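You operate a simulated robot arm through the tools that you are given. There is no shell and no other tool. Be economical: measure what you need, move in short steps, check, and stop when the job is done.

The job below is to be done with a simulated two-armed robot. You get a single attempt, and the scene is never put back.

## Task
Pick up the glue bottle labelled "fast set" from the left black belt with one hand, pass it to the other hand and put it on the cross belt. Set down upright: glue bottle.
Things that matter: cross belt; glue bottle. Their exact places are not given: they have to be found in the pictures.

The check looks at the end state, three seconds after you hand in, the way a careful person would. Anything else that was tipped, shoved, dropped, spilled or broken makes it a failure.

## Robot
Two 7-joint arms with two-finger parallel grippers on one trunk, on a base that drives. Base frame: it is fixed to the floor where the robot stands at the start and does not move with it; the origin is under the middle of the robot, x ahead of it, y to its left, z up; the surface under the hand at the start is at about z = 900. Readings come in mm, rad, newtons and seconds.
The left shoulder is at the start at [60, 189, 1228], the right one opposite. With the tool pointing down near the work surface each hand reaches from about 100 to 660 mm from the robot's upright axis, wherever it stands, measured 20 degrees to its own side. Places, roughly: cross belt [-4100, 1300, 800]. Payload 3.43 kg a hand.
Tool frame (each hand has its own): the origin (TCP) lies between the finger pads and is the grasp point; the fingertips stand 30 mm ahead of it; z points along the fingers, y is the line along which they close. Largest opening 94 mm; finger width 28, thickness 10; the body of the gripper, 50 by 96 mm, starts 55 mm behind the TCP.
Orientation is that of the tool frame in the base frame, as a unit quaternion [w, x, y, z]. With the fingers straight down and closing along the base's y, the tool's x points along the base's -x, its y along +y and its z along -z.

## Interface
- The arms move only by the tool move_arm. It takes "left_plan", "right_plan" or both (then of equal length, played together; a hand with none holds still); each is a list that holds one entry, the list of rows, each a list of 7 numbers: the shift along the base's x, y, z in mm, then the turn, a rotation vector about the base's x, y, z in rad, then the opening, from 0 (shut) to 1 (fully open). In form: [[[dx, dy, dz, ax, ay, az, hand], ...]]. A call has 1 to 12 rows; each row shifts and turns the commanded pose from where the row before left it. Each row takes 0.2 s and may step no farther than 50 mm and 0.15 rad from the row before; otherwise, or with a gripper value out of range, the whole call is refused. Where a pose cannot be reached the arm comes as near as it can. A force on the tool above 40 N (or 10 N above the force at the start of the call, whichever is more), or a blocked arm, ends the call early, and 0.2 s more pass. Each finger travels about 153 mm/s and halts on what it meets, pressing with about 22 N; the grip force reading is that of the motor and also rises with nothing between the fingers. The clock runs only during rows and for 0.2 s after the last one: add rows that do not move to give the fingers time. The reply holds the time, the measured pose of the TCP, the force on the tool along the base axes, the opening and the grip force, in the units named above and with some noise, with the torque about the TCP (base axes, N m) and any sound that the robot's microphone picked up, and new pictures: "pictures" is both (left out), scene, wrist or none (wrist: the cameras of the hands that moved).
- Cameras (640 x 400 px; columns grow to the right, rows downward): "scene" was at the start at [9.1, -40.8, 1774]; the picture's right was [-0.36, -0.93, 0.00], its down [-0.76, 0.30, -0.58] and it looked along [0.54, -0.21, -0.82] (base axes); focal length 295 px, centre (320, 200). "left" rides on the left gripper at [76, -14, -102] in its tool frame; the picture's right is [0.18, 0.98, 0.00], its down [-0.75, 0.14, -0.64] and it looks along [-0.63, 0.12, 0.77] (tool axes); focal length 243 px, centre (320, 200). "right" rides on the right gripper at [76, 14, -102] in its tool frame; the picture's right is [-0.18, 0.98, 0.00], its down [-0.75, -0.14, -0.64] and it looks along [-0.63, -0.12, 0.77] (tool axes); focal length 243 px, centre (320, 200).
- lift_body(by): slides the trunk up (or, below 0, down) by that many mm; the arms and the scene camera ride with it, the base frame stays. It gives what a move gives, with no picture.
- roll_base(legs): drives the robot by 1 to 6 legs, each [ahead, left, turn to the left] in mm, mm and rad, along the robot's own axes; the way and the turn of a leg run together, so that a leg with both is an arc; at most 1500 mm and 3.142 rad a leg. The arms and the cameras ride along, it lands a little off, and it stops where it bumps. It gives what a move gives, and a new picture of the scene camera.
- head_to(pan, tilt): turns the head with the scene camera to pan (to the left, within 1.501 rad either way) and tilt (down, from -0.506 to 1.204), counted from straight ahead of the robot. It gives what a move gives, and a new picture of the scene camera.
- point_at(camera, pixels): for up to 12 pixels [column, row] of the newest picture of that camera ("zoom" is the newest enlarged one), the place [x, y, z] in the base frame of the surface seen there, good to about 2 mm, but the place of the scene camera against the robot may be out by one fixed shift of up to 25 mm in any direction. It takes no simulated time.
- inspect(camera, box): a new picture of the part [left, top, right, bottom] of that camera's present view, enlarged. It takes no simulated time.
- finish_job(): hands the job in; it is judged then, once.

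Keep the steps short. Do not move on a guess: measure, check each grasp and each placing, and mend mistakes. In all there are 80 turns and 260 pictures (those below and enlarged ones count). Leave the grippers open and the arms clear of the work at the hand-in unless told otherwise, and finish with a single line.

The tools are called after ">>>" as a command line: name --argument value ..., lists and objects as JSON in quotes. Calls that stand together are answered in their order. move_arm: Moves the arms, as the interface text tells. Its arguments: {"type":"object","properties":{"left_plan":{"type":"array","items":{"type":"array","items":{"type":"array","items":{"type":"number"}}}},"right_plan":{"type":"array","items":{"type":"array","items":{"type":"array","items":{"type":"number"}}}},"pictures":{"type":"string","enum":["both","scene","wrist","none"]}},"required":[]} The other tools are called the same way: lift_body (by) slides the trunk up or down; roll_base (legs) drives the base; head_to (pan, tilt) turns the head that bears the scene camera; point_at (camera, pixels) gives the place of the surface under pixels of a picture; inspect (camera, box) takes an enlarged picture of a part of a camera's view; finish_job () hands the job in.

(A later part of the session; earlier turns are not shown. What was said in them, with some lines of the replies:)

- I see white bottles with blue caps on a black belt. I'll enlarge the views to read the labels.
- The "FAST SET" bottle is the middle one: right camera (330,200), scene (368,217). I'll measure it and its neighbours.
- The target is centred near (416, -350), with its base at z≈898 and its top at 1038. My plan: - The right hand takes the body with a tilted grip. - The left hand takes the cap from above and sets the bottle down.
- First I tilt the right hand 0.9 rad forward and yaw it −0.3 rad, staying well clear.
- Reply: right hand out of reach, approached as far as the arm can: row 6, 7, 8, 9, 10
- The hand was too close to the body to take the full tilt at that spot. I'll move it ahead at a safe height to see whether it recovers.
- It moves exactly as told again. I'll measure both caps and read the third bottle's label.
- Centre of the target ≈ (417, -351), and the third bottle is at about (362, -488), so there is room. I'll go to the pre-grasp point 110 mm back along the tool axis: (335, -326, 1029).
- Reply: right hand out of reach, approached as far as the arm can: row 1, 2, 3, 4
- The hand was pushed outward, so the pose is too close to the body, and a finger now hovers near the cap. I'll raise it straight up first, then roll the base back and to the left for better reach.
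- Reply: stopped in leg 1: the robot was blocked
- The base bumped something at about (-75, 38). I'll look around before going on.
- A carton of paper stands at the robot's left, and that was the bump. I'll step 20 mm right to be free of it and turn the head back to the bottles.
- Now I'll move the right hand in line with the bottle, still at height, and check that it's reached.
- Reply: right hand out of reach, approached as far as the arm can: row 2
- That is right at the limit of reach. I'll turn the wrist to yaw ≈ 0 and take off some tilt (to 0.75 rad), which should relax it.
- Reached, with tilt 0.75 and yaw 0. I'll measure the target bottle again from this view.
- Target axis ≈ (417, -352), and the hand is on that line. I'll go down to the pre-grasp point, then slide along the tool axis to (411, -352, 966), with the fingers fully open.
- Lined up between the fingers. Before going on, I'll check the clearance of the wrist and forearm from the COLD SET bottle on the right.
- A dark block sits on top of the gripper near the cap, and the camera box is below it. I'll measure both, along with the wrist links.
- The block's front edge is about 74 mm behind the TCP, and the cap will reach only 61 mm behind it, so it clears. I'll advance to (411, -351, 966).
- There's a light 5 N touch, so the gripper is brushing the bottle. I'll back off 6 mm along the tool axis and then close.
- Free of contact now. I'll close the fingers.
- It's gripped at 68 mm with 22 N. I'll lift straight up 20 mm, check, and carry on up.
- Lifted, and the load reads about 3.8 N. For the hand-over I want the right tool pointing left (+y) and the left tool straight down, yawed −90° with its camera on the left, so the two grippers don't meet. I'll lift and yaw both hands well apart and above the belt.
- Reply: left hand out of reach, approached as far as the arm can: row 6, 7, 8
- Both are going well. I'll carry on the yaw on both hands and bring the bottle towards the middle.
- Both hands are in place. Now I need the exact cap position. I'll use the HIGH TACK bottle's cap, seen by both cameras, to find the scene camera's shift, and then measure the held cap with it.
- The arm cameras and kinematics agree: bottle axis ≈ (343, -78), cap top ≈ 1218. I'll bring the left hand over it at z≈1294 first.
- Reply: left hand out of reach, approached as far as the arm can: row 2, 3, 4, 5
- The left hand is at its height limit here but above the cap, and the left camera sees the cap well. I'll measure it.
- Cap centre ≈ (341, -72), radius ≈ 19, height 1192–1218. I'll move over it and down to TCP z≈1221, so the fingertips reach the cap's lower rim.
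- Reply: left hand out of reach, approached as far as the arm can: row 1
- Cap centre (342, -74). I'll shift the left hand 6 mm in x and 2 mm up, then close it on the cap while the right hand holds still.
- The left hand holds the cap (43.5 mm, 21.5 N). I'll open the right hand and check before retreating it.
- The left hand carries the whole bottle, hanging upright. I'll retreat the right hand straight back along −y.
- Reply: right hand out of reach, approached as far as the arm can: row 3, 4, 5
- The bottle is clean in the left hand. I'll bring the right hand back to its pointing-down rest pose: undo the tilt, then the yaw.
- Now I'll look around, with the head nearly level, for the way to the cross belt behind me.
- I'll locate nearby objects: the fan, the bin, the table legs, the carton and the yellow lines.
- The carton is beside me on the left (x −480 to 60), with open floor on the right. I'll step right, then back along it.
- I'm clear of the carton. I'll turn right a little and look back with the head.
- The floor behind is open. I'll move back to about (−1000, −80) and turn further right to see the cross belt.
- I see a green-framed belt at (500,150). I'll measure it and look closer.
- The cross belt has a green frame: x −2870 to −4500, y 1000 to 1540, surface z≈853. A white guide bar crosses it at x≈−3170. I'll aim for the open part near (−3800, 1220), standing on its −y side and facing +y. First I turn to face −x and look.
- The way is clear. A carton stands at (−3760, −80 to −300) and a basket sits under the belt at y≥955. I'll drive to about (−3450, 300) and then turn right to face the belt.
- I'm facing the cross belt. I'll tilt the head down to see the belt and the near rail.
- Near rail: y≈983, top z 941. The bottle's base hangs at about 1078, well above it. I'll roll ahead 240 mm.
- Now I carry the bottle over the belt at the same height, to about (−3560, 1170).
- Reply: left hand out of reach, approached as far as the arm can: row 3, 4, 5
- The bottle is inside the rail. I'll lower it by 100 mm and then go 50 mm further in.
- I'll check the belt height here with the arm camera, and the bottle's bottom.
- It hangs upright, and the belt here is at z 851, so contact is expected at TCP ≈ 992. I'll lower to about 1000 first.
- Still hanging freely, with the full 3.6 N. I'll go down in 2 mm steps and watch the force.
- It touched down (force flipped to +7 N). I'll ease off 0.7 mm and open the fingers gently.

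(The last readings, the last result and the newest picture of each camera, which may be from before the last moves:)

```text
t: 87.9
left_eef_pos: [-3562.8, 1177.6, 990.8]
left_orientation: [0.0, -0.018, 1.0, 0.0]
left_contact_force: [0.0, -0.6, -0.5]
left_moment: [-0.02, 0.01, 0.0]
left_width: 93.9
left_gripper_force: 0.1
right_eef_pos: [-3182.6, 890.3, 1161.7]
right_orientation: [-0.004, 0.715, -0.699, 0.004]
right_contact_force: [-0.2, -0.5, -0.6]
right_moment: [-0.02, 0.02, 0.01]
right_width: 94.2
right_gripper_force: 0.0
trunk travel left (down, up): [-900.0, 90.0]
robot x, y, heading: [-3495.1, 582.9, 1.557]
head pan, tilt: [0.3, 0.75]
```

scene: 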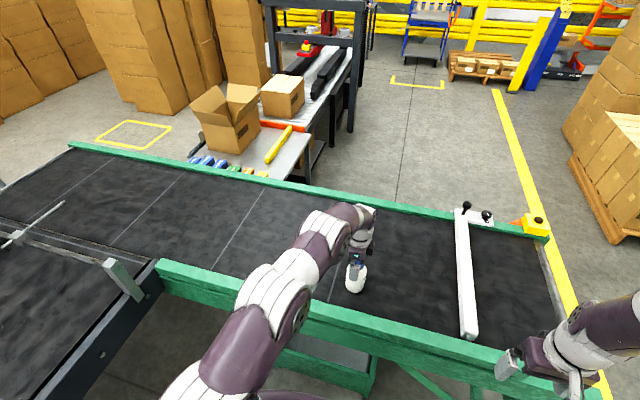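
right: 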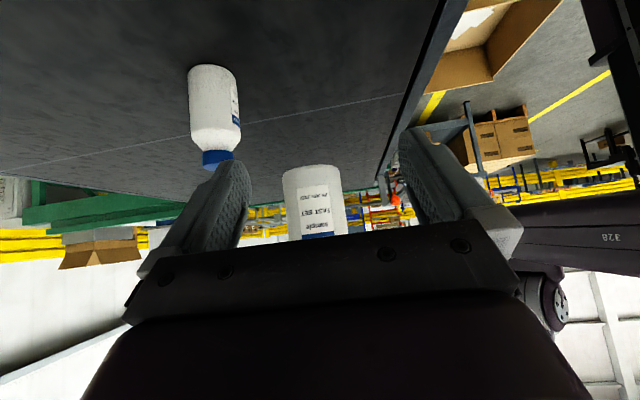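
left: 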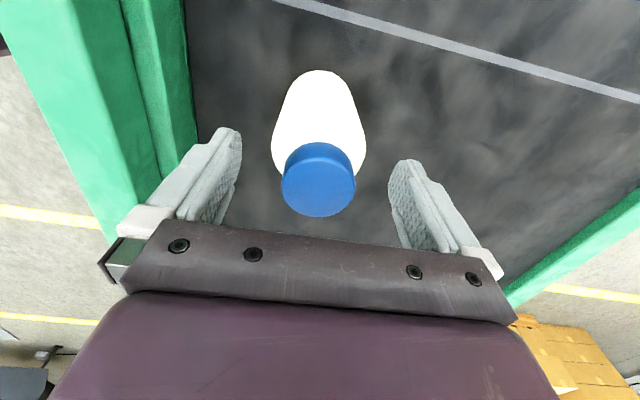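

The bottle stands free between the open fingers. I'll lift the hand straight up, then back towards the robot.

>>> move_arm --left_plan '[[[0, 0, 15, 0, 0, 0, 1], [0, 0, 30, 0, 0, 0, 1], [0, 0, 40, 0, 0, 0, 1], [0, -10, 40, 0, 0, 0, 1], [0, -30, 35, 0, 0, 0, 1], [0, -45, 0, 0, 0, 0, 1], [0, -45, 0, 0, 0, 0, 1], [0, 0, 0, 0, 0, 0, 1]]]'

```text
t: 89.7
left_eef_pos: [-3562.8, 1045.7, 1151.4]
left_orientation: [0.0, -0.018, 1.0, -0.002]
left_contact_force: [-0.1, 0.0, -0.1]
left_moment: [0.01, -0.01, -0.01]
left_width: 94.0
left_gripper_force: 0.1
right_eef_pos: [-3182.3, 889.6, 1162.0]
right_orientation: [-0.004, 0.715, -0.699, 0.004]
right_contact_force: [-0.3, -0.7, 0.0]
right_moment: [0.01, -0.02, -0.03]
right_width: 94.0
right_gripper_force: 0.1
trunk travel left (down, up): [-900.0, 90.0]
robot x, y, heading: [-3495.8, 584.6, 1.554]
head pan, tilt: [0.3, 0.75]
```

scene: 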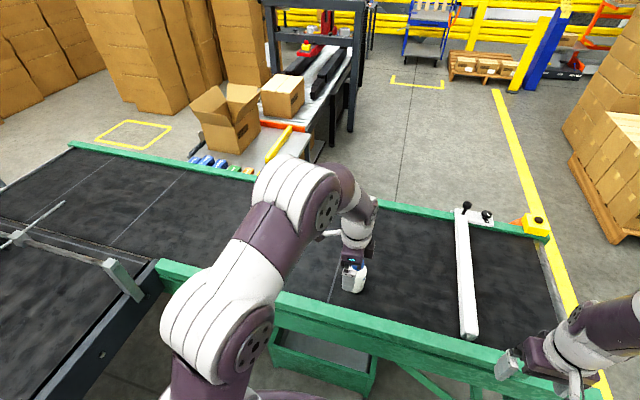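
left: 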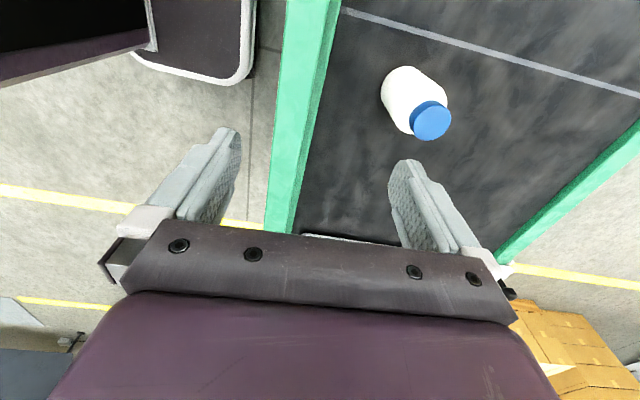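

The bottle stands. I'll roll back 200 mm to get the arms clear and take a last look.

>>> roll_base --legs '[[-200, 0, 0]]'

>>> inspect --camera "scene" --box '[280, 180, 480, 305]'

```text
t: 91.2
left_eef_pos: [-3564.5, 853.0, 1150.9]
left_orientation: [-0.001, -0.017, 1.0, -0.002]
left_contact_force: [0.2, 0.4, 0.3]
left_moment: [-0.01, -0.01, -0.01]
left_width: 94.2
left_gripper_force: 0.1
right_eef_pos: [-3182.6, 696.0, 1161.1]
right_orientation: [-0.003, 0.715, -0.699, 0.005]
right_contact_force: [-0.4, 0.1, -0.9]
right_moment: [-0.02, 0.0, 0.0]
right_width: 94.3
right_gripper_force: 0.1
trunk travel left (down, up): [-900.0, 90.0]
robot x, y, heading: [-3495.8, 391.2, 1.551]
head pan, tilt: [0.3, 0.75]
```

scene: 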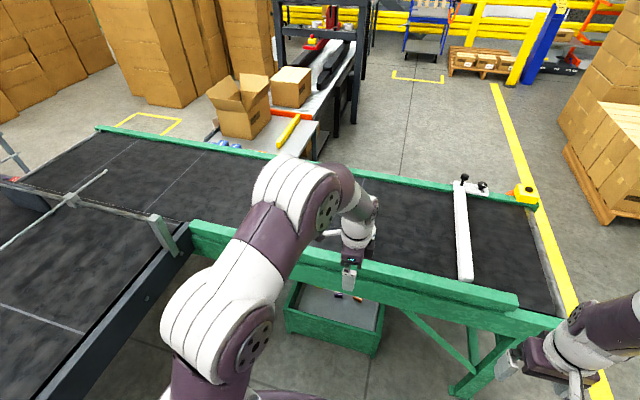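

```text
3.20 times, centred on (380, 242) of scene
```

zoom: 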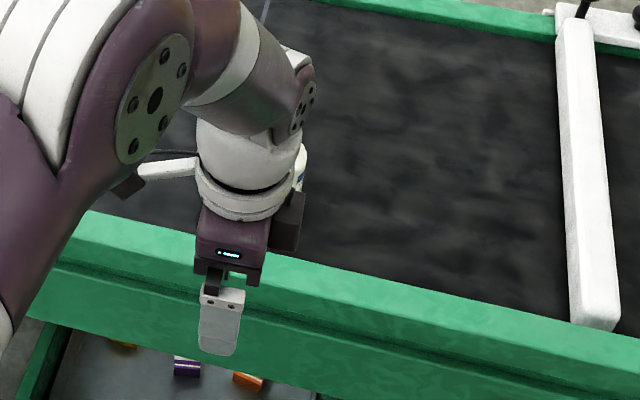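

The arm hides the bottle. I'll move the left hand aside by 120 mm to look at it.

>>> move_arm --left_plan '[[[-40, -10, 0, 0, 0, 0, 1], [-40, -10, 0, 0, 0, 0, 1], [-40, -10, 0, 0, 0, 0, 1], [0, 0, 0, 0, 0, 0, 1]]]'

```text
t: 92.2
left_eef_pos: [-3685.6, 821.9, 1148.5]
left_orientation: [-0.001, -0.017, 1.0, 0.0]
left_contact_force: [0.0, -0.4, -0.6]
left_moment: [0.0, 0.03, -0.03]
left_width: 94.0
left_gripper_force: 0.0
right_eef_pos: [-3183.3, 695.0, 1161.1]
right_orientation: [-0.003, 0.716, -0.699, 0.003]
right_contact_force: [0.1, 1.1, -0.2]
right_moment: [0.04, -0.03, 0.02]
right_width: 94.0
right_gripper_force: 0.0
trunk travel left (down, up): [-900.0, 90.0]
robot x, y, heading: [-3497.7, 387.4, 1.557]
head pan, tilt: [0.3, 0.75]
```

scene: 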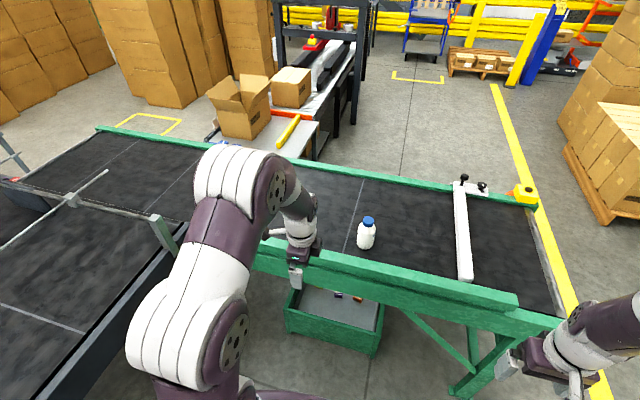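
left: 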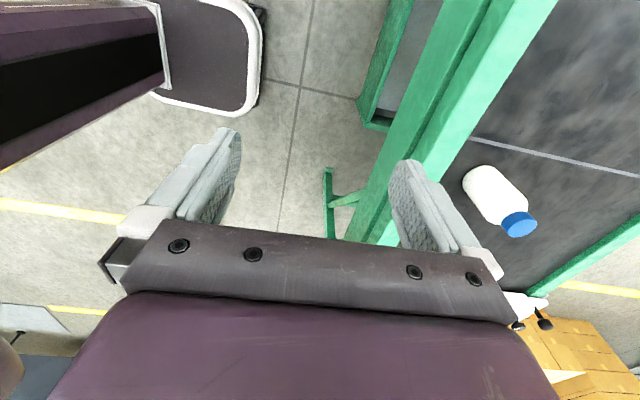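

The bottle stands upright on the cross belt at scene (366, 232), the belt isn't moving, both grippers are open and both arms are clear. I'm handing in.

>>> finish_job

```text
The job is handed in.
```

The "fast set" glue bottle was picked up with the right hand, passed to the left, and now stands upright on the cross belt; the base bumped a paper carton beside the left black belt once early on, and I didn't check whether it moved.
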